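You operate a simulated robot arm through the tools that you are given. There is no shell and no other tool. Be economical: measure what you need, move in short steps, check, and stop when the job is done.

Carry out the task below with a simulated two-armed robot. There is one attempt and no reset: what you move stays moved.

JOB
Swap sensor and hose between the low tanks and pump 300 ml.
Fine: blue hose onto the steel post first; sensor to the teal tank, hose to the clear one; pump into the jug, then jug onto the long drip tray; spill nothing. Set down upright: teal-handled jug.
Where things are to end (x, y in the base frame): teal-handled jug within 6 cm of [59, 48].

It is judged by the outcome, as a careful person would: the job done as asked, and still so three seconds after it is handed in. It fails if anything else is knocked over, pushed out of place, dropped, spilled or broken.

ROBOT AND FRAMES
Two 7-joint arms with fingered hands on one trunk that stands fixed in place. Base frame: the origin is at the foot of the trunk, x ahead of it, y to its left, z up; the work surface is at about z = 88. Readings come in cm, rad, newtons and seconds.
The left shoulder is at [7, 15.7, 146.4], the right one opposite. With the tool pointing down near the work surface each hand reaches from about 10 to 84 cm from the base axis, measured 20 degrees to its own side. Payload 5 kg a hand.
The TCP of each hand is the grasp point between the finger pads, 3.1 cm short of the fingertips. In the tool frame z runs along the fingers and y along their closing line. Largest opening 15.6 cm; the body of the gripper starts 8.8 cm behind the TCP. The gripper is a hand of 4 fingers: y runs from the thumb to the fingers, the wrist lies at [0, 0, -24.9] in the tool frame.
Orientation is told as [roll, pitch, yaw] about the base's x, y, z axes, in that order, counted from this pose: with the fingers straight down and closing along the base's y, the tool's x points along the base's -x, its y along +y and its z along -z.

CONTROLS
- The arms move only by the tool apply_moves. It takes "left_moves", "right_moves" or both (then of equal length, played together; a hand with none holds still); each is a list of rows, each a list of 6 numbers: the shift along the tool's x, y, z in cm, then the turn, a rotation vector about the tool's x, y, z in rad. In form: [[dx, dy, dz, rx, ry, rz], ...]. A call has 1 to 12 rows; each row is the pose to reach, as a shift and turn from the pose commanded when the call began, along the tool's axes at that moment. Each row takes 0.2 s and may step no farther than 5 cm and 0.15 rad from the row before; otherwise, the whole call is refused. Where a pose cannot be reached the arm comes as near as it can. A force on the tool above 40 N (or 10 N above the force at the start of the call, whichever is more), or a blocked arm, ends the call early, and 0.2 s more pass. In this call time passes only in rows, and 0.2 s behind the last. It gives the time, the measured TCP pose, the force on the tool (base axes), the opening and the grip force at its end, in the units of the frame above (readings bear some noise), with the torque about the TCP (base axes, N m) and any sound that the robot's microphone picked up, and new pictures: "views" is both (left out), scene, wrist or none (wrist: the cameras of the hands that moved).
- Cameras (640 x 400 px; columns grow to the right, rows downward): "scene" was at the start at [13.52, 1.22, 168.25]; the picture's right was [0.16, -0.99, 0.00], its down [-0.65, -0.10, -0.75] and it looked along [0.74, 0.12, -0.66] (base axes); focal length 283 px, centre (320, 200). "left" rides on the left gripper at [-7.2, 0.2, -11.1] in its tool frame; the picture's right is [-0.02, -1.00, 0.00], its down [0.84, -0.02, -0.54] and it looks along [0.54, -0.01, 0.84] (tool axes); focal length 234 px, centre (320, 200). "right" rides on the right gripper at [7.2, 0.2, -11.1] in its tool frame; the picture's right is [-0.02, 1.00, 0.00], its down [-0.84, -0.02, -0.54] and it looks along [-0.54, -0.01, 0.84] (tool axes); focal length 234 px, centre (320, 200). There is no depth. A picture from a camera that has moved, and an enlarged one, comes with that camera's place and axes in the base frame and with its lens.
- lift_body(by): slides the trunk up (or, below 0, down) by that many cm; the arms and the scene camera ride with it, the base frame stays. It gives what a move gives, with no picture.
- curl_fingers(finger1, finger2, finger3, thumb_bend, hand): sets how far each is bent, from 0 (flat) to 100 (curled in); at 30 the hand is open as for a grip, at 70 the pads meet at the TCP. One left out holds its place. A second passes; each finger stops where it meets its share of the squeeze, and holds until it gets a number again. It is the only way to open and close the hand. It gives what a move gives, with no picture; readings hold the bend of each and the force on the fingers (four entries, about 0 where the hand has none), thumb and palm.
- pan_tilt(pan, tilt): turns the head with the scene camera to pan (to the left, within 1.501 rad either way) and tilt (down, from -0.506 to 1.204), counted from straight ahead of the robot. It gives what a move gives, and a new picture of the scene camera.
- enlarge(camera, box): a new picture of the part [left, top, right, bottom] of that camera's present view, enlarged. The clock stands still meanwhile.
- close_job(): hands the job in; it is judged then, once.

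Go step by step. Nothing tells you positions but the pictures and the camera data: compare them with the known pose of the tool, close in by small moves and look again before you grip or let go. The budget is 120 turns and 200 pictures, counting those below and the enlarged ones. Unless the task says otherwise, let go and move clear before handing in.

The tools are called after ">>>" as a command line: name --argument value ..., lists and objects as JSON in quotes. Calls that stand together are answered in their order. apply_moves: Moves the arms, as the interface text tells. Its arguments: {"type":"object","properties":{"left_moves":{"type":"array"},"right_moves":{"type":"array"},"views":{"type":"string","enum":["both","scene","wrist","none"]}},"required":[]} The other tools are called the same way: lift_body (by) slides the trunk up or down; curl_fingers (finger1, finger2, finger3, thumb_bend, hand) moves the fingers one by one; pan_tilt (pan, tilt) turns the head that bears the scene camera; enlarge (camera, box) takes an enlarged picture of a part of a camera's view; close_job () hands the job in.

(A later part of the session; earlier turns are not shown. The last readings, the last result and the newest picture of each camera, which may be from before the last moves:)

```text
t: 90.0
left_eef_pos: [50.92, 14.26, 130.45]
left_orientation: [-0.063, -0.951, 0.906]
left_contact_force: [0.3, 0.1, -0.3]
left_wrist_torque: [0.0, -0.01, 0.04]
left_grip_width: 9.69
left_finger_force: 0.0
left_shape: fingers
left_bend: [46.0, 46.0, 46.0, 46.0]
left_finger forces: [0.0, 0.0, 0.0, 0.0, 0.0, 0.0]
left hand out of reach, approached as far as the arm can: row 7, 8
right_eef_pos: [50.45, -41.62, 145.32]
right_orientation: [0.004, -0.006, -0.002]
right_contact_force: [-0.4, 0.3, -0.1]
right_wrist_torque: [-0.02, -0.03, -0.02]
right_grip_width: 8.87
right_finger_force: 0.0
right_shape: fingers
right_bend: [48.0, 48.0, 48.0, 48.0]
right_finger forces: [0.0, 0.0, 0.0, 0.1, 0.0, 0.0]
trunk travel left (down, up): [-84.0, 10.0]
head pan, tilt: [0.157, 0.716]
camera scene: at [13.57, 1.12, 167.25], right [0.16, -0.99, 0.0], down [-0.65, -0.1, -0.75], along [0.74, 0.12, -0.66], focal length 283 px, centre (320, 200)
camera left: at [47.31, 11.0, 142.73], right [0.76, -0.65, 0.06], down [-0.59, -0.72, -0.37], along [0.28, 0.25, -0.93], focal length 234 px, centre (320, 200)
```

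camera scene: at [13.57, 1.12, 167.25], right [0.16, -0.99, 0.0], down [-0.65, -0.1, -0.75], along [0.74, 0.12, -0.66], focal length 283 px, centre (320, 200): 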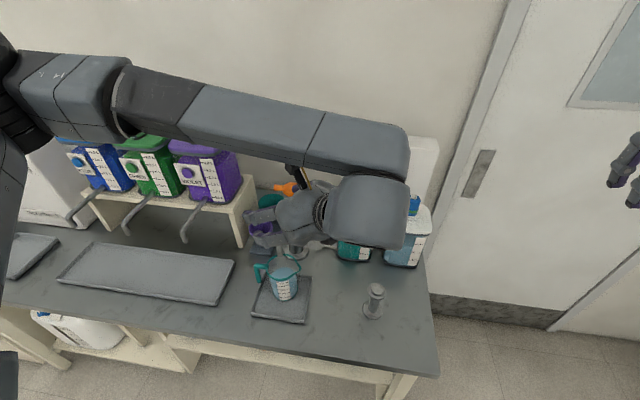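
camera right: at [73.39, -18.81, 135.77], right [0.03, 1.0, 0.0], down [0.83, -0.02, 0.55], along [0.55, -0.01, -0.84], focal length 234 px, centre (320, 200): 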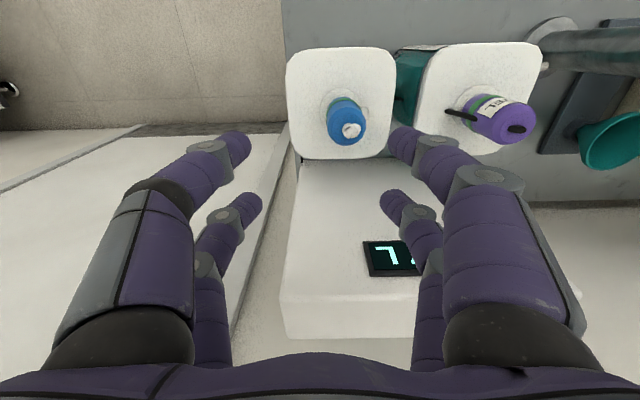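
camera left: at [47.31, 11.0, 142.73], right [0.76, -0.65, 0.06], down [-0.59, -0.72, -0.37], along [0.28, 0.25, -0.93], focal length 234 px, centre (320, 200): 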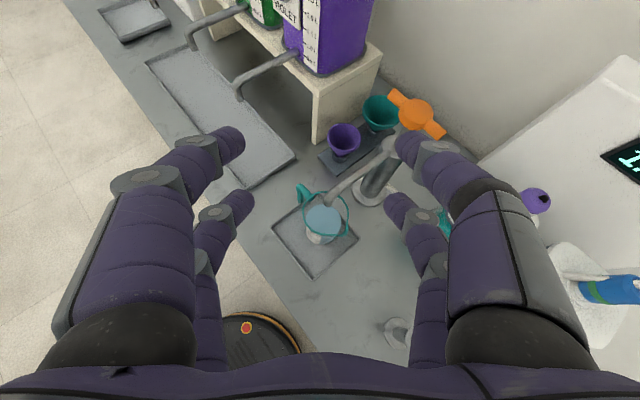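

Good view of the jug. Going lower in stages, straightening the small roll error.

>>> apply_moves --left_moves '[[4, -0.5, 1.8, -0.02, 0, 0], [8, -1, 3.6, -0.04, 0, 0], [12, -1.5, 5.4, -0.06, 0, 0], [15.7, -2, 7.2, -0.06, 0, 0]]'

```text
t: 91.0
left_eef_pos: [50.19, 20.25, 119.19]
left_orientation: [-0.001, -0.952, 0.905]
left_contact_force: [1.0, -0.6, -0.2]
left_wrist_torque: [0.01, -0.01, 0.02]
left_grip_width: 9.71
left_finger_force: 0.1
left_shape: fingers
left_bend: [46.0, 46.0, 46.0, 46.0]
left_finger forces: [0.1, 0.0, 0.1, 0.1, 0.1, 0.0]
left hand out of reach, approached as far as the arm can: row 1, 2, 3, 4
right_eef_pos: [50.41, -41.56, 145.36]
right_orientation: [0.005, -0.007, -0.001]
right_contact_force: [1.1, 0.1, -1.0]
right_wrist_torque: [-0.01, 0.03, -0.02]
right_grip_width: 8.84
right_finger_force: 0.0
right_shape: fingers
right_bend: [48.0, 48.0, 48.0, 48.0]
right_finger forces: [0.2, 0.0, 0.0, 0.1, 0.0, 0.1]
trunk travel left (down, up): [-84.0, 10.0]
head pan, tilt: [0.157, 0.716]
camera scene: at [13.54, 1.22, 167.25], right [0.16, -0.99, 0.0], down [-0.65, -0.1, -0.75], along [0.74, 0.12, -0.66], focal length 283 px, centre (320, 200)
camera left: at [47.17, 16.58, 131.49], right [0.79, -0.61, 0.02], down [-0.56, -0.74, -0.37], along [0.24, 0.28, -0.93], focal length 234 px, centre (320, 200)
```

scene: 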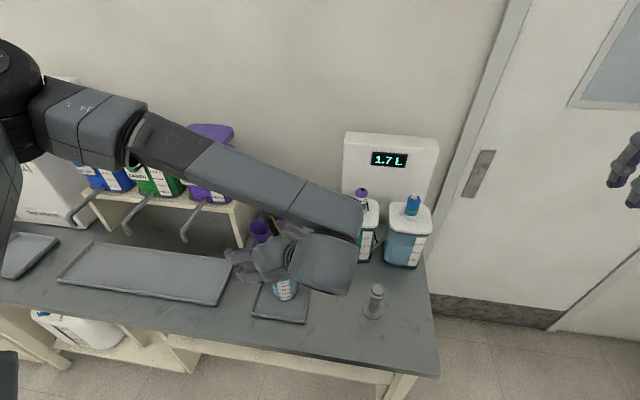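
left: 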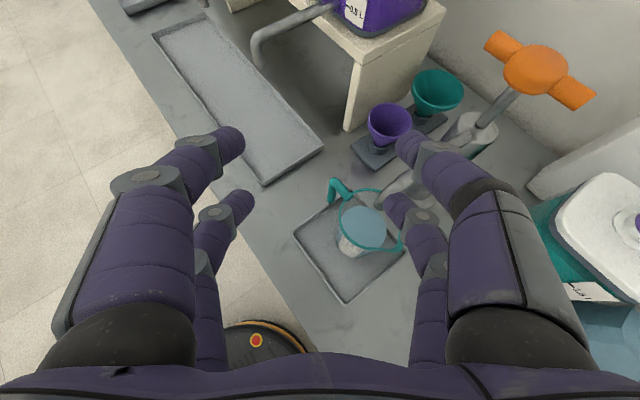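

The left arm cannot reach across, but the right arm should suit this approach from the right side. I'll withdraw the left arm up and to the left, and bring the right hand in with tilt.

>>> apply_moves --left_moves '[[-4, 2.2, -1, 0, 0, 0], [-8, 4.4, -2, 0, 0, 0], [-12, 6.6, -3, 0, 0, 0], [-16, 8.8, -4, 0, 0, 0], [-20, 11, -5, 0, 0, 0], [-23, 13.2, -5.7, 0, 0, 0], [-23, 13.2, -5.7, 0, 0.14, 0], [-23, 13.2, -5.7, 0, 0.28, 0], [-23, 13.2, -5.7, 0, 0.42, 0], [-23, 13.2, -5.7, 0, 0.56, 0], [-23, 13.2, -5.7, 0, 0.7, 0], [-23, 13.2, -5.7, 0, 0.84, 0]]' --views "none"

>>> apply_moves --right_moves '[[0, 3, 1, 0, -0.13, 0], [0, 6, 2, 0, -0.26, 0], [0, 9, 3, 0, -0.39, 0], [0, 12, 4, 0, -0.52, 0], [0, 15, 5, 0, -0.65, 0], [0, 18, 6, 0, -0.78, 0], [0, 20, 7, 0, -0.9, 0]]'

```text
t: 93.6
left_eef_pos: [45.09, 35.25, 141.56]
left_orientation: [0.0, -0.113, 0.904]
left_contact_force: [-0.5, -0.2, -0.4]
left_wrist_torque: [-0.03, -0.02, 0.0]
left_grip_width: 9.74
left_finger_force: 0.1
left_shape: fingers
left_bend: [46.0, 46.0, 46.0, 46.0]
left_finger forces: [0.0, 0.0, 0.1, 0.0, 0.1, 0.0]
right_eef_pos: [50.34, -41.42, 145.18]
right_orientation: [0.002, -0.008, -0.002]
right_contact_force: [0.3, 0.4, -0.6]
right_wrist_torque: [0.01, -0.01, 0.01]
right_grip_width: 8.84
right_finger_force: 0.0
right_shape: fingers
right_bend: [48.0, 48.0, 48.0, 48.0]
right_finger forces: [0.0, 0.1, 0.0, 0.0, 0.1, 0.1]
trunk travel left (down, up): [-84.0, 10.0]
head pan, tilt: [0.157, 0.716]
```

```text
t: 95.2
left_eef_pos: [45.22, 35.17, 141.68]
left_orientation: [-0.001, -0.114, 0.905]
left_contact_force: [0.1, 0.0, -0.6]
left_wrist_torque: [-0.01, 0.01, 0.0]
left_grip_width: 9.71
left_finger_force: 0.0
left_shape: fingers
left_bend: [46.0, 46.0, 46.0, 46.0]
left_finger forces: [0.0, 0.0, 0.0, 0.0, 0.1, 0.1]
right_eef_pos: [50.42, -21.99, 138.83]
right_orientation: [0.016, -0.861, -0.01]
right_contact_force: [0.0, 0.1, 0.1]
right_wrist_torque: [0.01, -0.02, -0.04]
right_grip_width: 8.88
right_finger_force: 0.2
right_shape: fingers
right_bend: [48.0, 48.0, 48.0, 48.0]
right_finger forces: [0.0, 0.0, 0.0, 0.0, 0.0, 0.0]
right hand out of reach, approached as far as the arm can: row 7
trunk travel left (down, up): [-84.0, 10.0]
head pan, tilt: [0.157, 0.716]
camera scene: at [13.57, 1.21, 167.26], right [0.16, -0.99, 0.0], down [-0.65, -0.1, -0.75], along [0.74, 0.12, -0.66], focal length 283 px, centre (320, 200)
camera right: at [37.33, -21.81, 140.65], right [0.01, 1.0, 0.03], down [0.13, -0.03, 0.99], along [0.99, -0.01, -0.13], focal length 234 px, centre (320, 200)
```

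scene: 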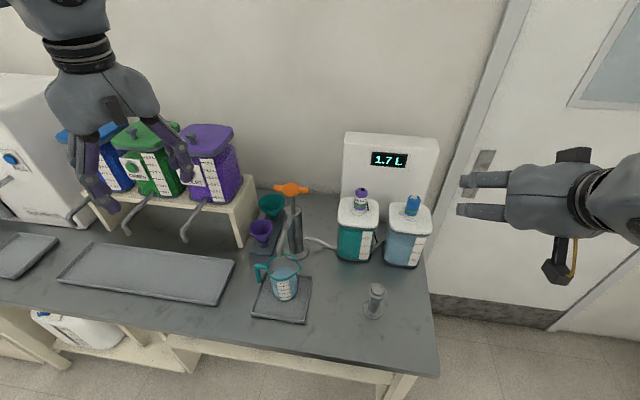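
right: 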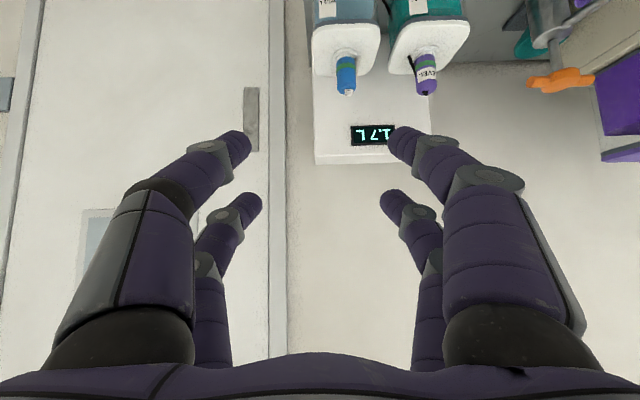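

Right hand is tilted. Now turning it to point left-forward and moving nearer to the jug at a safe height.

>>> apply_moves --right_moves '[[1.4, 2, 1, -0.104, 0, -0.09], [2.8, 4, 2, -0.208, 0, -0.18], [4.2, 6, 3, -0.312, 0, -0.27], [5.6, 8, 4, -0.416, 0, -0.36], [7, 10, 5, -0.52, 0, -0.45], [8.4, 12, 6, -0.624, 0, -0.54], [9.75, 14, 7, -0.728, 0, -0.626]]'

```text
t: 96.8
left_eef_pos: [45.41, 35.07, 141.56]
left_orientation: [0.002, -0.116, 0.903]
left_contact_force: [1.3, -0.2, -0.7]
left_wrist_torque: [-0.03, 0.02, 0.02]
left_grip_width: 9.68
left_finger_force: 0.1
left_shape: fingers
left_bend: [46.0, 46.0, 46.0, 46.0]
left_finger forces: [0.1, 0.0, 0.0, 0.0, 0.0, 0.0]
right_eef_pos: [50.42, -7.86, 126.81]
right_orientation: [-0.056, -0.89, 1.003]
right_contact_force: [-1.1, -1.1, -2.4]
right_wrist_torque: [0.2, -0.2, -0.02]
right_grip_width: 8.91
right_finger_force: 0.0
right_shape: fingers
right_bend: [48.0, 48.0, 48.0, 48.0]
right_finger forces: [0.1, 0.0, 0.0, 0.1, 0.0, 0.0]
right hand out of reach, approached as far as the arm can: row 1, 2, 3
trunk travel left (down, up): [-84.0, 10.0]
head pan, tilt: [0.157, 0.716]
camera scene: at [13.77, 1.18, 167.21], right [0.16, -0.99, 0.0], down [-0.65, -0.1, -0.75], along [0.74, 0.12, -0.66], focal length 283 px, centre (320, 200)
camera right: at [42.61, -18.53, 128.29], right [-0.81, 0.59, -0.02], down [0.05, 0.09, 0.99], along [0.59, 0.8, -0.1], focal length 234 px, centre (320, 200)
```

scene: 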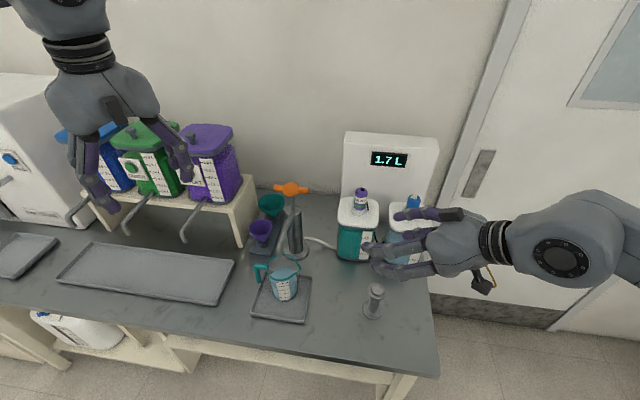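
right: 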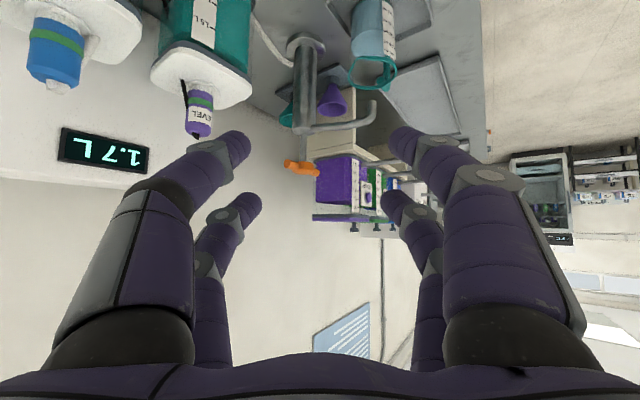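

The right arm handles this orientation well. Opening it and moving to a spot in front of the jug on the pointing line, still above rim height.

>>> curl_fingers --hand "right" --finger1 37 --finger2 37 --finger3 37 --thumb_bend 37

>>> apply_moves --right_moves '[[0.7, 1.2, 4.4, -0.03, 0, -0.016], [1.4, 2.5, 8.9, -0.06, 0, -0.033], [2.1, 3.7, 13.3, -0.09, 0, -0.05], [2.9, 5, 17.8, -0.12, 0, -0.066], [3.6, 6.2, 22.3, -0.157, 0, -0.082]]'

```text
t: 97.8
left_eef_pos: [45.04, 35.24, 141.74]
left_orientation: [-0.001, -0.115, 0.907]
left_contact_force: [0.1, 0.0, -0.1]
left_wrist_torque: [-0.01, 0.01, 0.02]
left_grip_width: 9.69
left_finger_force: 0.0
left_shape: fingers
left_bend: [46.0, 46.0, 46.0, 46.0]
left_finger forces: [0.1, 0.0, 0.0, 0.1, 0.0, 0.0]
right_eef_pos: [50.11, -7.96, 127.06]
right_orientation: [-0.059, -0.89, 1.004]
right_contact_force: [-0.1, -1.0, -0.6]
right_wrist_torque: [-0.01, 0.01, 0.01]
right_grip_width: 13.23
right_finger_force: 0.0
right_shape: fingers
right_bend: [37.0, 37.0, 37.0, 37.0]
right_finger forces: [0.0, 0.0, 0.0, 0.0, 0.0, 0.0]
trunk travel left (down, up): [-84.0, 10.0]
head pan, tilt: [0.157, 0.716]
```

```text
t: 99.0
left_eef_pos: [45.28, 35.28, 141.6]
left_orientation: [0.001, -0.114, 0.904]
left_contact_force: [-0.1, 0.6, -0.2]
left_wrist_torque: [-0.01, 0.04, -0.01]
left_grip_width: 9.72
left_finger_force: 0.0
left_shape: fingers
left_bend: [46.0, 46.0, 46.0, 46.0]
left_finger forces: [0.0, 0.0, 0.1, 0.0, 0.0, 0.0]
right_eef_pos: [54.11, 7.43, 109.64]
right_orientation: [-0.001, -0.885, 1.132]
right_contact_force: [0.1, -0.6, 0.3]
right_wrist_torque: [0.0, 0.01, 0.03]
right_grip_width: 13.28
right_finger_force: 0.0
right_shape: fingers
right_bend: [37.0, 37.0, 37.0, 37.0]
right_finger forces: [0.0, 0.1, 0.0, 0.0, 0.1, 0.0]
trunk travel left (down, up): [-84.0, 10.0]
head pan, tilt: [0.157, 0.716]
camera scene: at [13.67, 1.41, 167.24], right [0.16, -0.99, 0.0], down [-0.65, -0.1, -0.75], along [0.74, 0.12, -0.66], focal length 283 px, centre (320, 200)
camera right: at [48.47, -4.27, 111.23], right [-0.9, 0.44, 0.02], down [0.06, 0.09, 0.99], along [0.43, 0.89, -0.11], focal length 234 px, centre (320, 200)
```

scene: 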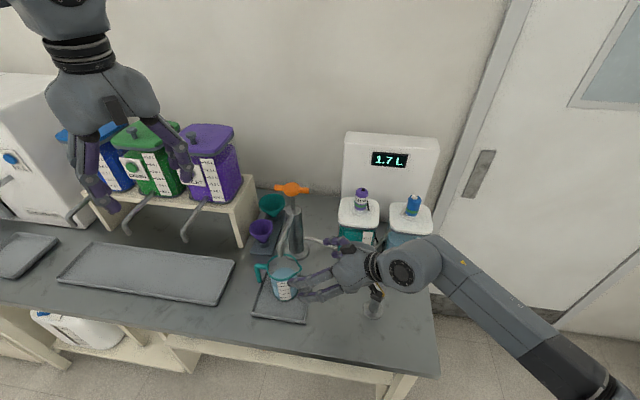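
right: 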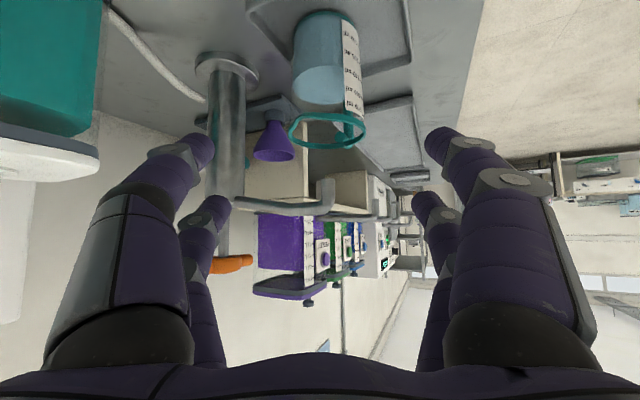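

Clear view of jug, rim and spout; the jug lies 12 cm ahead along the pointing line, ~0.7 cm to the hand's left. Lowering to body height.

>>> apply_moves --right_moves '[[2.6, 0.2, 2.1, 0, 0, 0], [5.2, 0.4, 4.2, 0, 0, 0], [7.8, 0.6, 6.3, 0, 0, 0], [10.3, 0.75, 8.4, 0, 0, 0]]'

>>> enlarge --camera "scene" --box '[230, 210, 400, 330]'

```text
t: 100.0
left_eef_pos: [45.25, 35.11, 141.59]
left_orientation: [-0.001, -0.116, 0.905]
left_contact_force: [0.7, -0.2, 0.3]
left_wrist_torque: [-0.01, 0.03, 0.0]
left_grip_width: 9.69
left_finger_force: 0.1
left_shape: fingers
left_bend: [46.0, 46.0, 46.0, 46.0]
left_finger forces: [0.1, 0.1, 0.0, 0.0, 0.1, 0.0]
right_eef_pos: [53.54, 7.88, 96.46]
right_orientation: [-0.002, -0.888, 1.132]
right_contact_force: [0.5, 0.8, 0.9]
right_wrist_torque: [0.01, -0.01, 0.01]
right_grip_width: 13.28
right_finger_force: 0.1
right_shape: fingers
right_bend: [37.0, 37.0, 37.0, 37.0]
right_finger forces: [0.1, 0.0, 0.0, 0.1, 0.0, 0.0]
trunk travel left (down, up): [-84.0, 10.0]
head pan, tilt: [0.157, 0.716]
camera scene: at [13.52, 1.21, 167.26], right [0.16, -0.99, 0.0], down [-0.65, -0.1, -0.75], along [0.74, 0.12, -0.66], focal length 283 px, centre (320, 200)
camera right: at [47.78, -3.91, 97.9], right [-0.9, 0.44, 0.02], down [0.06, 0.09, 0.99], along [0.44, 0.89, -0.11], focal length 234 px, centre (320, 200)
```

scene: 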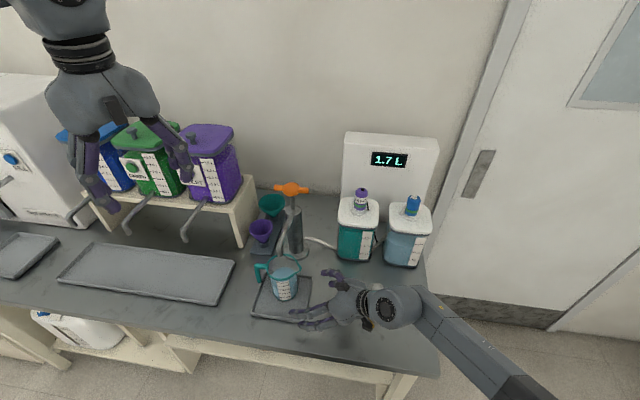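
right: 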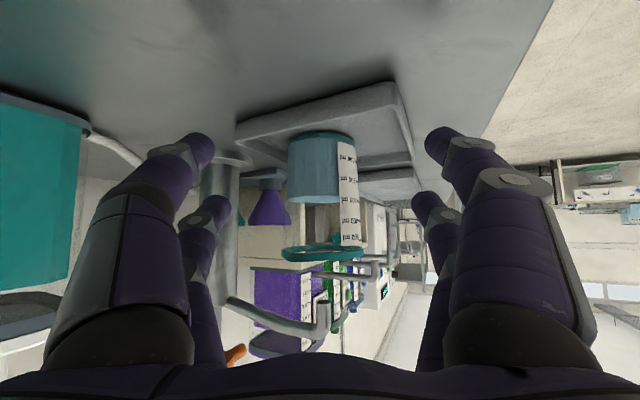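

```text
3.33 times, centred on (315, 270) of scene
camera zoom: at [13.52, 1.21, 167.26], right [0.16, -0.99, 0.0], down [-0.65, -0.1, -0.75], along [0.74, 0.12, -0.66], focal length 942 px, centre (337, -33)
```

zoom: 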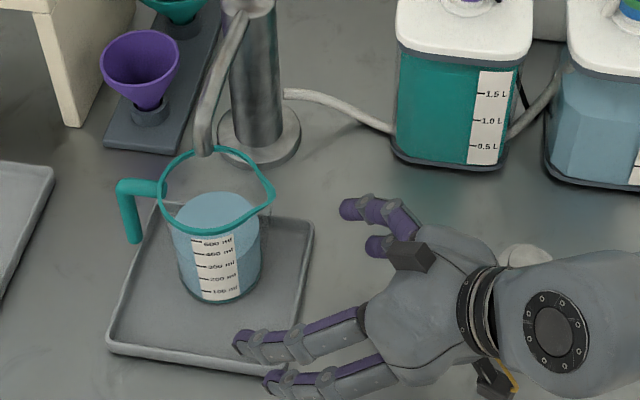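

Side view of the jug available: reading the level and checking alignment.

>>> enlarge --camera "right" --box '[260, 110, 400, 270]'

```text
2.50 times, centred on (330, 190) of right
camera zoom: at [47.78, -3.91, 97.9], right [-0.9, 0.44, 0.02], down [0.06, 0.09, 0.99], along [0.44, 0.89, -0.11], focal length 585 px, centre (295, 225)
```

zoom: 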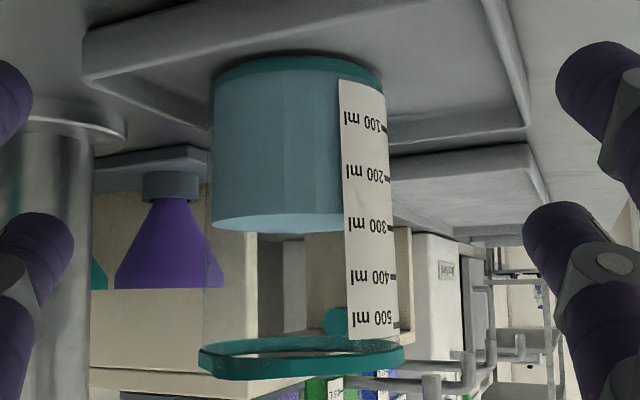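

>>> enlarge --camera "right" --box '[300, 175, 365, 225]'

>>> enlarge --camera "scene" --box '[265, 255, 310, 305]'

```text
8.00 times, centred on (332, 200) of right
camera zoom: at [47.78, -3.91, 97.9], right [-0.9, 0.44, 0.02], down [0.06, 0.09, 0.99], along [0.44, 0.89, -0.11], focal length 1873 px, centre (220, 200)
```

zoom: 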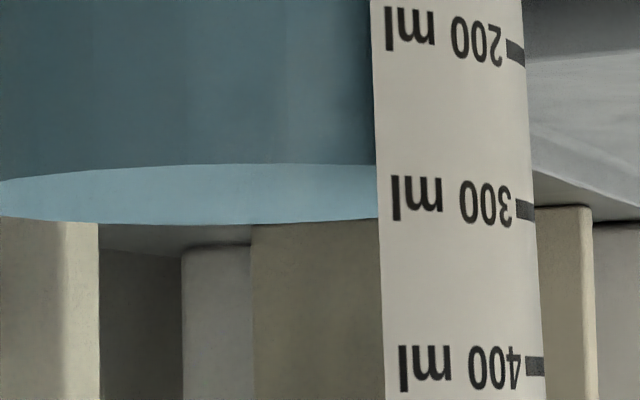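

```text
8.00 times, centred on (288, 280) of scene
camera zoom: at [13.52, 1.21, 167.26], right [0.16, -0.99, 0.0], down [-0.65, -0.1, -0.75], along [0.74, 0.12, -0.66], focal length 2261 px, centre (580, -440)
```

zoom: 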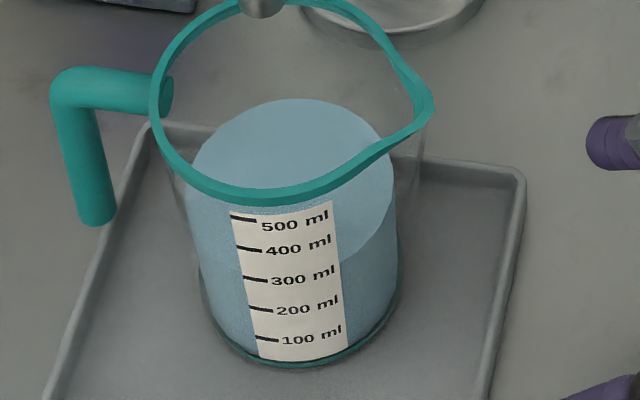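

The side view is the truest reading: about 282 ml. I'll top up by roughly 20 ml with one more partial press of the left hand, leaving the right hand where it is.

>>> curl_fingers --hand "left" --finger1 70 --finger2 70 --finger3 70 --thumb_bend 70

>>> apply_moves --left_moves '[[-0.4, -3.8, 0, 0, 0.015, 0.11], [-0.8, -7.6, 0, 0, 0.03, 0.22], [-1.2, -11.4, 0.5, 0, 0.045, 0.33], [-1.6, -15.2, 1, 0, 0.06, 0.44], [-2, -19, 2, 0, 0.075, 0.55], [-2.5, -22.8, 4, 0, 0.09, 0.66], [-3, -26.8, 6, 0, 0.105, 0.78], [-3.4, -30.7, 8, 0, 0.114, 0.905], [-3.4, -30.7, 12, 0, 0.114, 0.905]]'

```text
t: 101.0
left_eef_pos: [45.11, 35.16, 141.7]
left_orientation: [0.0, -0.115, 0.905]
left_contact_force: [-0.7, 0.0, 0.4]
left_wrist_torque: [0.03, 0.01, -0.01]
left_grip_width: 0.48
left_finger_force: 0.0
left_shape: fingers
left_bend: [70.0, 70.0, 70.0, 70.0]
left_finger forces: [0.0, 0.0, 0.0, 0.1, 0.0, 0.0]
right_eef_pos: [53.53, 7.93, 96.51]
right_orientation: [-0.002, -0.886, 1.133]
right_contact_force: [-0.7, 0.4, 0.8]
right_wrist_torque: [0.01, 0.0, -0.01]
right_grip_width: 13.26
right_finger_force: 0.0
right_shape: fingers
right_bend: [37.0, 37.0, 37.0, 37.0]
right_finger forces: [0.0, 0.0, 0.0, 0.0, 0.0, 0.1]
trunk travel left (down, up): [-84.0, 10.0]
head pan, tilt: [0.157, 0.716]
```

```text
t: 103.0
left_eef_pos: [72.17, 19.99, 130.0]
left_orientation: [0.042, 0.024, 0.003]
left_contact_force: [-0.4, -0.5, -1.1]
left_wrist_torque: [-0.02, -0.01, 0.02]
left_grip_width: 0.43
left_finger_force: 0.1
left_shape: fingers
left_bend: [70.0, 70.0, 70.0, 70.0]
left_finger forces: [0.0, 0.0, 0.0, 0.0, 0.0, 0.1]
right_eef_pos: [53.53, 8.05, 96.38]
right_orientation: [-0.001, -0.887, 1.132]
right_contact_force: [1.3, 0.3, -0.5]
right_wrist_torque: [-0.02, 0.02, -0.04]
right_grip_width: 13.23
right_finger_force: 0.1
right_shape: fingers
right_bend: [37.0, 37.0, 37.0, 37.0]
right_finger forces: [0.0, 0.0, 0.1, 0.2, 0.0, 0.0]
trunk travel left (down, up): [-84.0, 10.0]
head pan, tilt: [0.157, 0.716]
camera scene: at [13.6, 1.31, 167.25], right [0.16, -0.99, 0.0], down [-0.65, -0.1, -0.75], along [0.74, 0.12, -0.66], focal length 283 px, centre (320, 200)
camera left: at [79.6, 19.77, 140.86], right [0.03, -1.0, -0.04], down [-0.82, -0.04, 0.56], along [-0.57, 0.02, -0.82], focal length 234 px, centre (320, 200)
```

scene: 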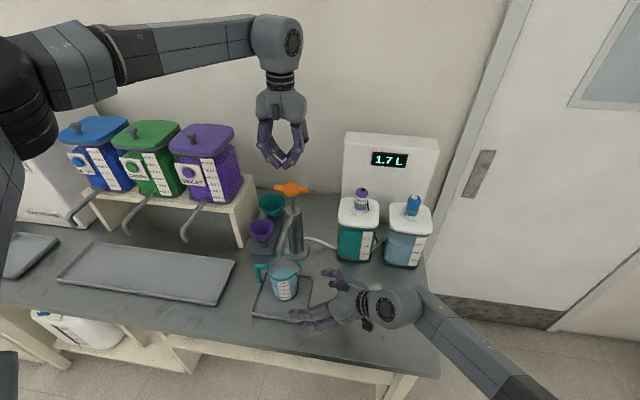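
left: 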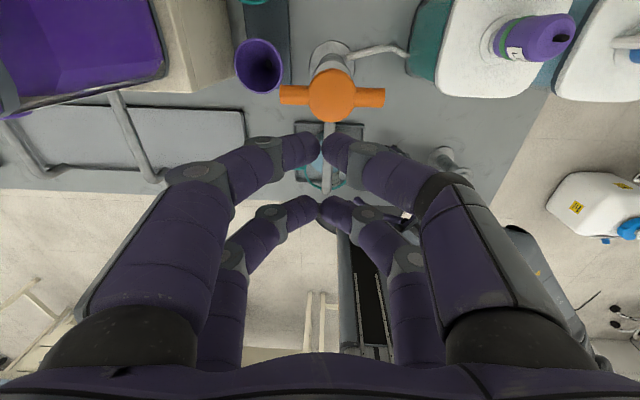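

>>> apply_moves --left_moves '[[0, 0, 4, 0.042, -0.024, 0], [0, 0, 7.5, 0.042, -0.024, 0], [0, 0, 9, 0.042, -0.024, 0], [0, 0, 10.2, 0.042, -0.024, 0], [0, 0, 11.2, 0.042, -0.024, 0]]' --views "none"

>>> enlarge --camera "right" --box '[300, 175, 365, 225]'

```text
t: 104.2
left_eef_pos: [71.48, 20.75, 118.95]
left_orientation: [-0.001, 0.001, 0.001]
left_contact_force: [0.5, 0.4, 2.6]
left_wrist_torque: [-0.05, -0.05, -0.03]
left_grip_width: 0.36
left_finger_force: 0.6
left_shape: fingers
left_bend: [70.0, 70.0, 70.0, 70.0]
left_finger forces: [0.6, 0.1, 0.1, 0.0, 1.9, 0.1]
left hand out of reach, approached as far as the arm can: row 5
right_eef_pos: [53.47, 7.94, 96.56]
right_orientation: [-0.001, -0.888, 1.134]
right_contact_force: [-0.1, -0.4, 0.1]
right_wrist_torque: [-0.06, 0.03, 0.01]
right_grip_width: 13.26
right_finger_force: 0.0
right_shape: fingers
right_bend: [37.0, 37.0, 37.0, 37.0]
right_finger forces: [0.0, 0.0, 0.1, 0.0, 0.1, 0.0]
trunk travel left (down, up): [-84.0, 10.0]
head pan, tilt: [0.157, 0.716]
```

```text
8.00 times, centred on (332, 200) of right
camera zoom: at [47.76, -3.91, 97.91], right [-0.9, 0.44, 0.02], down [0.06, 0.09, 0.99], along [0.44, 0.89, -0.11], focal length 1873 px, centre (220, 200)
```

zoom: 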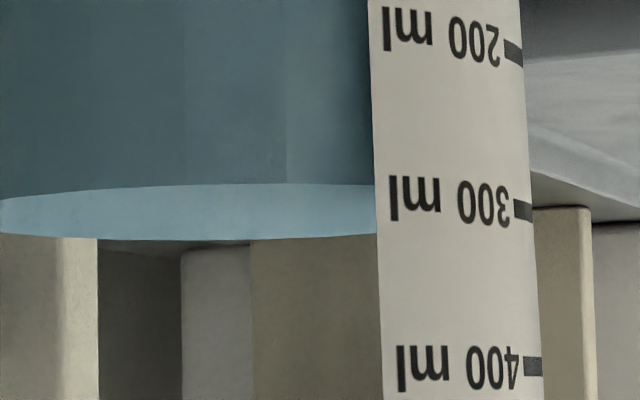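

Now about 295 ml. A last small press, then the left hand withdraws.

>>> apply_moves --left_moves '[[0, -0.3, 0.7, 0, 0, 0], [0, 0, -3, 0, 0, 0], [0, 0, -7, 0, 0, 0], [0, 0, -11, 0, 0, 0], [4, 1.5, -13, 0, 0, 0], [8, 3, -15, 0, 0, 0], [12, 5, -17, 0, 0, 0], [16, 7.5, -18.5, 0, 0, 0], [20, 10, -20, 0, 0, 0], [24, 12.5, -21, 0, 0, 0], [28, 15, -22, 0, 0, 0]]' --views "none"

>>> enlarge --camera "right" --box '[300, 175, 365, 225]'

```text
t: 106.6
left_eef_pos: [43.17, 36.02, 140.91]
left_orientation: [-0.001, 0.002, 0.0]
left_contact_force: [-0.2, 0.8, -0.4]
left_wrist_torque: [-0.04, -0.02, 0.01]
left_grip_width: 0.38
left_finger_force: 0.0
left_shape: fingers
left_bend: [70.0, 70.0, 70.0, 70.0]
left_finger forces: [0.0, 0.0, 0.0, 0.1, 0.0, 0.0]
left hand out of reach, approached as far as the arm can: row 1
right_eef_pos: [53.42, 8.05, 96.51]
right_orientation: [-0.006, -0.884, 1.136]
right_contact_force: [-0.4, -0.6, 1.3]
right_wrist_torque: [-0.02, -0.04, -0.03]
right_grip_width: 13.28
right_finger_force: 0.0
right_shape: fingers
right_bend: [37.0, 37.0, 37.0, 37.0]
right_finger forces: [0.0, 0.0, 0.0, 0.0, 0.0, 0.1]
trunk travel left (down, up): [-84.0, 10.0]
head pan, tilt: [0.157, 0.716]
```

```text
8.00 times, centred on (332, 200) of right
camera zoom: at [47.62, -3.7, 98.0], right [-0.9, 0.44, 0.01], down [0.06, 0.09, 0.99], along [0.44, 0.89, -0.11], focal length 1873 px, centre (220, 200)
```

zoom: 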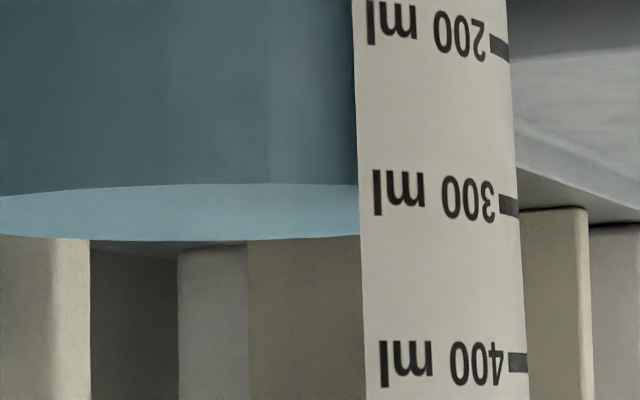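

About 299 ml now. Advancing the right hand toward the jug, first 8 cm, then check.

>>> apply_moves --right_moves '[[-1.9, 0.05, 2.32, 0, 0, 0], [-3.8, 0.1, 4.65, 0, 0, 0], [-5.06, 0.15, 6.2, 0, 0, 0]]'

>>> enlarge --camera "scene" --box '[230, 220, 350, 330]'

```text
t: 107.4
left_eef_pos: [43.42, 35.62, 141.06]
left_orientation: [0.002, 0.003, 0.0]
left_contact_force: [-0.5, 0.5, 0.1]
left_wrist_torque: [0.0, 0.03, 0.0]
left_grip_width: 0.42
left_finger_force: 0.1
left_shape: fingers
left_bend: [70.0, 70.0, 70.0, 70.0]
left_finger forces: [0.0, 0.1, 0.0, 0.0, 0.0, 0.0]
right_eef_pos: [56.91, 15.24, 96.54]
right_orientation: [-0.004, -0.885, 1.132]
right_contact_force: [0.6, 0.4, -0.7]
right_wrist_torque: [0.03, 0.03, 0.01]
right_grip_width: 13.28
right_finger_force: 0.0
right_shape: fingers
right_bend: [37.0, 37.0, 37.0, 37.0]
right_finger forces: [0.0, 0.0, 0.0, 0.0, 0.0, 0.0]
trunk travel left (down, up): [-84.0, 10.0]
head pan, tilt: [0.157, 0.716]
camera scene: at [13.54, 1.21, 167.25], right [0.16, -0.99, 0.0], down [-0.65, -0.1, -0.75], along [0.74, 0.12, -0.66], focal length 283 px, centre (320, 200)
camera right: at [51.13, 3.47, 97.95], right [-0.9, 0.44, 0.02], down [0.06, 0.09, 0.99], along [0.44, 0.89, -0.11], focal length 234 px, centre (320, 200)
```

scene: 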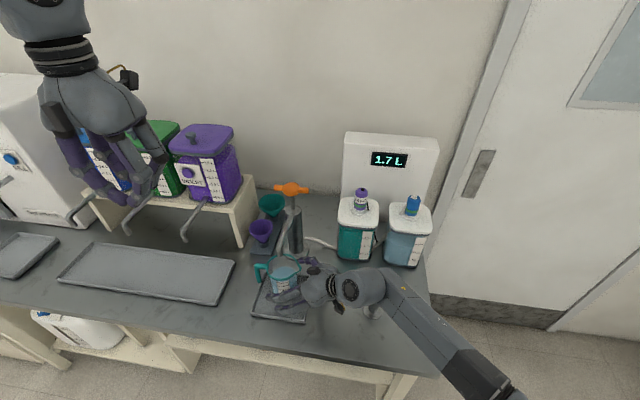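
right: 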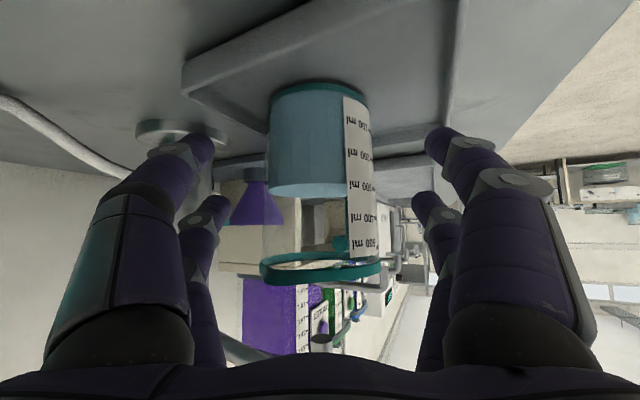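

```text
3.64 times, centred on (290, 275) of scene
camera zoom: at [13.54, 1.21, 167.25], right [0.16, -0.99, 0.0], down [-0.65, -0.1, -0.75], along [0.74, 0.12, -0.66], focal length 1028 px, centre (429, -73)
```

zoom: 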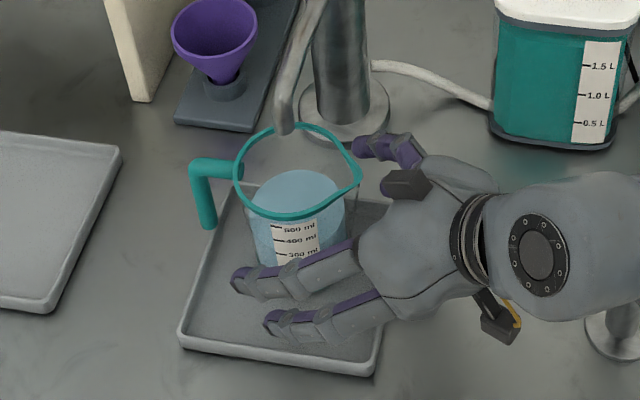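

Jug is centred between the fingers and everything is clear. Advancing the last ~3.8 cm.

>>> apply_moves --right_moves '[[-1.2, 0, 1.47, 0, 0, 0], [-2.4, 0, 2.95, 0, 0, 0]]'

>>> enlarge --camera "scene" --box '[230, 220, 350, 330]'

```text
t: 108.0
left_eef_pos: [43.37, 35.82, 140.97]
left_orientation: [-0.001, 0.005, 0.002]
left_contact_force: [-0.1, -0.1, -0.8]
left_wrist_torque: [-0.02, 0.02, -0.01]
left_grip_width: 0.39
left_finger_force: 0.0
left_shape: fingers
left_bend: [70.0, 70.0, 70.0, 70.0]
left_finger forces: [0.0, 0.1, 0.1, 0.0, 0.0, 0.1]
right_eef_pos: [58.53, 18.78, 96.37]
right_orientation: [-0.002, -0.884, 1.133]
right_contact_force: [0.7, 0.4, -0.6]
right_wrist_torque: [0.01, -0.01, -0.02]
right_grip_width: 13.27
right_finger_force: 0.0
right_shape: fingers
right_bend: [37.0, 37.0, 37.0, 37.0]
right_finger forces: [0.0, 0.0, 0.0, 0.0, 0.0, 0.0]
trunk travel left (down, up): [-84.0, 10.0]
head pan, tilt: [0.157, 0.716]
camera scene: at [13.6, 1.39, 167.24], right [0.16, -0.99, 0.0], down [-0.65, -0.1, -0.75], along [0.74, 0.12, -0.66], focal length 283 px, centre (320, 200)
camera right: at [52.87, 6.98, 97.79], right [-0.9, 0.44, 0.02], down [0.06, 0.09, 0.99], along [0.43, 0.89, -0.11], focal length 234 px, centre (320, 200)
```

scene: 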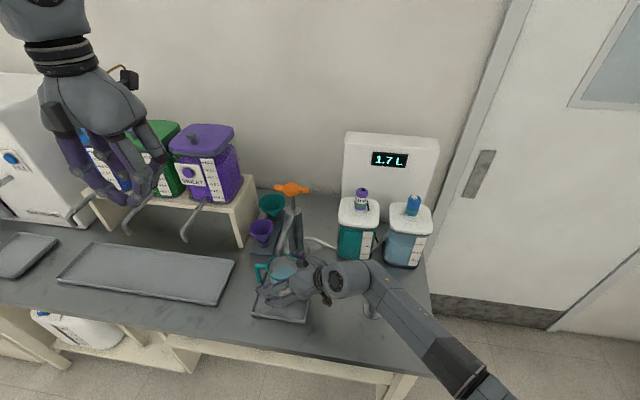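
right: 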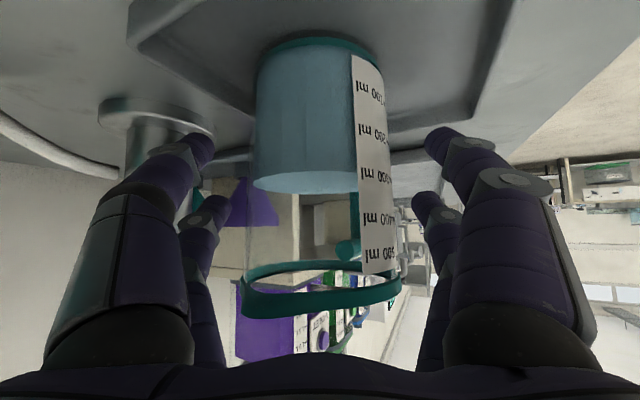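

```text
3.64 times, centred on (290, 275) of scene
camera zoom: at [13.6, 1.39, 167.24], right [0.16, -0.99, 0.0], down [-0.65, -0.1, -0.75], along [0.74, 0.12, -0.66], focal length 1028 px, centre (429, -73)
```

zoom: 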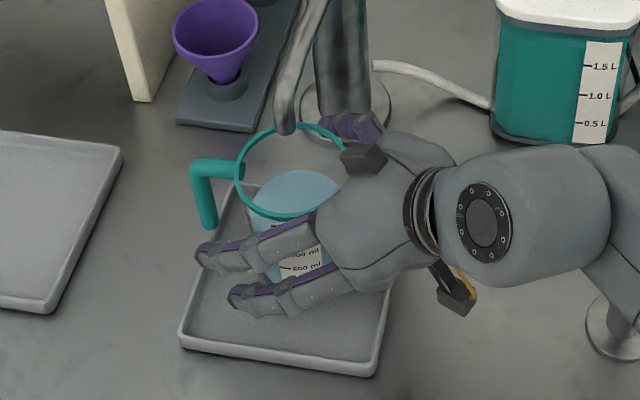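

Centred. Closing the right hand on the jug body.

>>> curl_fingers --hand "right" --finger1 58 --finger2 58 --finger3 58 --thumb_bend 58

>>> enlarge --camera "scene" --box '[230, 220, 350, 330]'

>>> enlarge --camera "right" --box '[170, 0, 470, 340]'

```text
t: 109.0
left_eef_pos: [43.44, 35.69, 140.96]
left_orientation: [0.001, 0.003, 0.002]
left_contact_force: [0.8, -0.1, -1.0]
left_wrist_torque: [-0.01, -0.03, -0.03]
left_grip_width: 0.4
left_finger_force: 0.0
left_shape: fingers
left_bend: [70.0, 70.0, 70.0, 70.0]
left_finger forces: [0.0, 0.0, 0.0, 0.1, 0.1, 0.0]
right_eef_pos: [58.6, 18.69, 96.31]
right_orientation: [0.0, -0.886, 1.133]
right_contact_force: [-0.8, -0.8, 0.2]
right_wrist_torque: [-0.09, 0.03, -0.04]
right_grip_width: 7.55
right_finger_force: 11.7
right_shape: fingers
right_bend: [51.0, 52.0, 52.0, 54.0]
right_finger forces: [6.2, 5.3, 4.7, 0.1, 7.3, 0.0]
trunk travel left (down, up): [-84.0, 10.0]
head pan, tilt: [0.157, 0.716]
```

```text
3.64 times, centred on (290, 275) of scene
camera zoom: at [13.52, 1.25, 167.25], right [0.16, -0.99, 0.0], down [-0.65, -0.1, -0.75], along [0.74, 0.12, -0.66], focal length 1028 px, centre (429, -73)
```

zoom: 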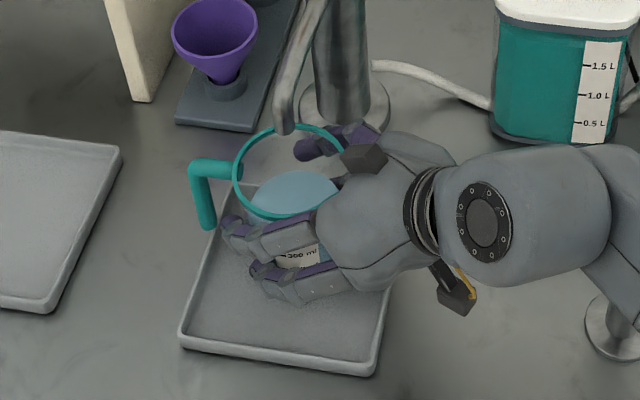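

```text
1.18 times, centred on (320, 170) of right
camera zoom: at [52.83, 6.89, 97.85], right [-0.9, 0.44, 0.02], down [0.06, 0.09, 0.99], along [0.44, 0.89, -0.11], focal length 276 px, centre (320, 235)
```

zoom: 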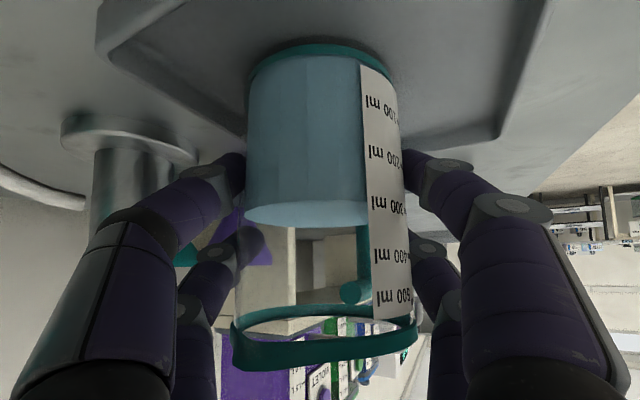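

All fingers bear on the jug (~12 N). Tightening a bit, then lifting slightly to test.

>>> curl_fingers --hand "right" --finger1 63 --finger2 63 --finger3 63 --thumb_bend 63

>>> apply_moves --right_moves '[[-0.4, 0, -0.32, 0, 0, 0], [-0.8, 0, -0.63, 0, 0, 0], [-1.16, 0, -0.95, 0, 0, 0]]'

>>> enlarge --camera "scene" --box '[230, 220, 350, 330]'

```text
t: 110.0
left_eef_pos: [43.38, 35.71, 141.01]
left_orientation: [0.0, 0.002, 0.002]
left_contact_force: [0.3, -0.1, 0.7]
left_wrist_torque: [-0.02, 0.04, -0.01]
left_grip_width: 0.41
left_finger_force: 0.2
left_shape: fingers
left_bend: [70.0, 70.0, 70.0, 70.0]
left_finger forces: [0.0, 0.1, 0.0, 0.0, 0.0, 0.1]
right_eef_pos: [58.62, 18.7, 96.31]
right_orientation: [-0.001, -0.887, 1.133]
right_contact_force: [1.7, 0.1, -0.1]
right_wrist_torque: [-0.14, 0.01, -0.04]
right_grip_width: 7.48
right_finger_force: 21.8
right_shape: fingers
right_bend: [50.0, 51.0, 54.0, 57.0]
right_finger forces: [10.5, 10.5, 8.9, 0.0, 13.8, 0.0]
trunk travel left (down, up): [-84.0, 10.0]
head pan, tilt: [0.157, 0.716]
```

```text
t: 110.8
left_eef_pos: [43.43, 35.78, 140.96]
left_orientation: [0.002, 0.004, 0.002]
left_contact_force: [-0.5, -0.5, -0.6]
left_wrist_torque: [0.02, 0.02, 0.01]
left_grip_width: 0.39
left_finger_force: 0.0
left_shape: fingers
left_bend: [70.0, 70.0, 70.0, 70.0]
left_finger forces: [0.0, 0.0, 0.0, 0.0, 0.0, 0.0]
right_eef_pos: [58.77, 18.65, 98.06]
right_orientation: [-0.002, -0.888, 1.134]
right_contact_force: [0.6, -0.2, -3.8]
right_wrist_torque: [-0.1, -0.02, 0.01]
right_grip_width: 7.48
right_finger_force: 20.4
right_shape: fingers
right_bend: [50.0, 51.0, 54.0, 57.0]
right_finger forces: [10.9, 10.8, 8.0, 0.0, 13.1, 0.0]
trunk travel left (down, up): [-84.0, 10.0]
head pan, tilt: [0.157, 0.716]
camera scene: at [13.56, 1.26, 167.24], right [0.16, -0.99, 0.0], down [-0.65, -0.1, -0.75], along [0.74, 0.12, -0.66], focal length 283 px, centre (320, 200)
camera right: at [52.79, 6.8, 99.41], right [-0.9, 0.44, 0.02], down [0.06, 0.09, 0.99], along [0.44, 0.89, -0.11], focal length 234 px, centre (320, 200)
```

scene: 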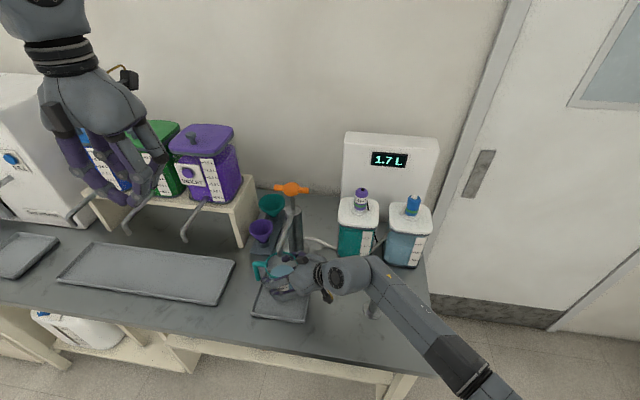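
right: 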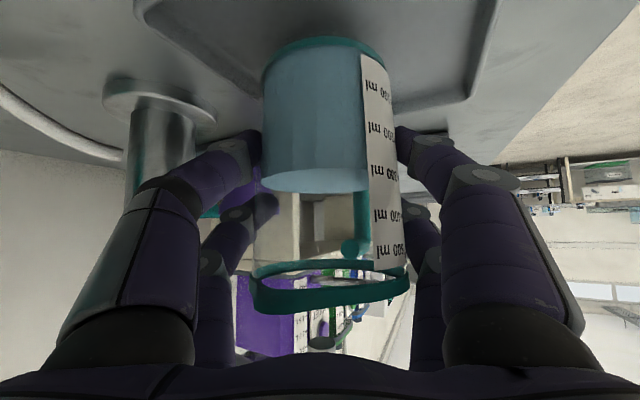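

```text
3.64 times, centred on (290, 275) of scene
camera zoom: at [13.56, 1.26, 167.24], right [0.16, -0.99, 0.0], down [-0.65, -0.1, -0.75], along [0.74, 0.12, -0.66], focal length 1028 px, centre (429, -73)
```

zoom: 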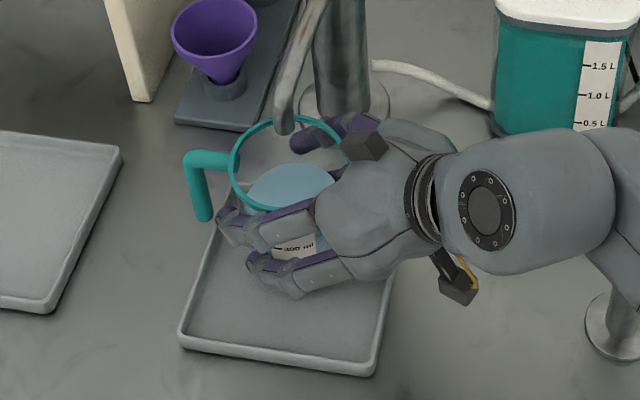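

Jug is lifted level by ~1.7 cm with about 4 N of weight. Raising slightly more and drawing it out from under the spout, toward me.

>>> apply_moves --right_moves '[[-0.62, 0, -0.51, 0, 0, 0], [-0.2, 1.4, -1.0, 0, 0, 0], [0.3, 3.4, -1.7, 0, 0, 0], [0.9, 5.4, -2.45, 0, 0, 0], [1.5, 7.4, -3.2, 0, 0, 0], [2.1, 9.4, -3.9, 0, 0, 0]]'

>>> enlarge --camera "scene" --box '[220, 210, 350, 350]'

```text
t: 112.2
left_eef_pos: [43.28, 35.72, 141.06]
left_orientation: [-0.001, 0.003, 0.001]
left_contact_force: [0.2, -0.1, 0.7]
left_wrist_torque: [0.01, -0.03, -0.03]
left_grip_width: 0.41
left_finger_force: 0.1
left_shape: fingers
left_bend: [70.0, 70.0, 70.0, 70.0]
left_finger forces: [0.0, 0.1, 0.0, 0.1, 0.1, 0.0]
right_eef_pos: [48.11, 18.81, 98.9]
right_orientation: [-0.003, -0.886, 1.133]
right_contact_force: [-0.9, 0.0, -3.0]
right_wrist_torque: [-0.14, 0.0, 0.0]
right_grip_width: 7.48
right_finger_force: 21.6
right_shape: fingers
right_bend: [49.0, 50.0, 54.0, 57.0]
right_finger forces: [10.8, 10.8, 8.0, 0.0, 13.0, 0.0]
trunk travel left (down, up): [-84.0, 10.0]
head pan, tilt: [0.157, 0.716]
camera scene: at [13.42, 1.26, 167.26], right [0.16, -0.99, 0.0], down [-0.65, -0.1, -0.75], along [0.75, 0.12, -0.66], focal length 283 px, centre (320, 200)
camera right: at [42.37, 6.9, 100.33], right [-0.9, 0.44, 0.02], down [0.06, 0.09, 0.99], along [0.44, 0.89, -0.11], focal length 234 px, centre (320, 200)
```

scene: 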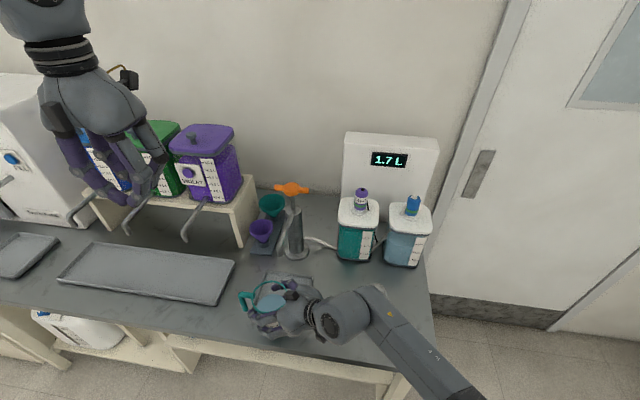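
right: 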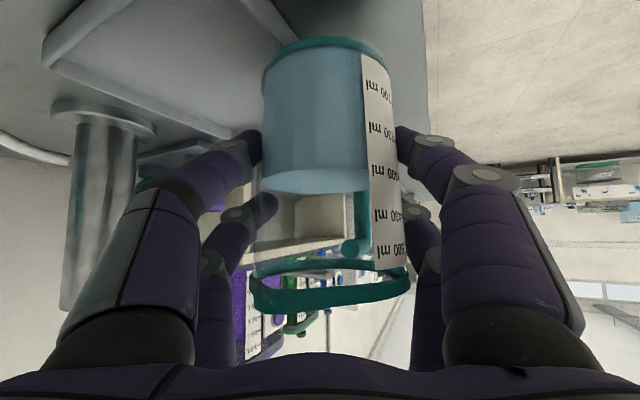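

```text
2.86 times, centred on (285, 280) of scene
camera zoom: at [13.42, 1.26, 167.26], right [0.16, -0.99, 0.0], down [-0.65, -0.1, -0.75], along [0.75, 0.12, -0.66], focal length 807 px, centre (420, -29)
```

zoom: 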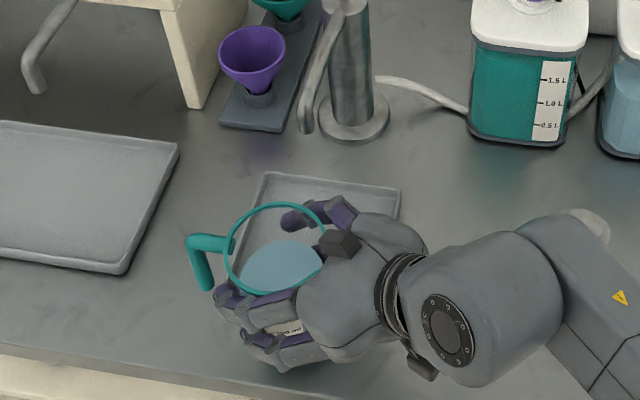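

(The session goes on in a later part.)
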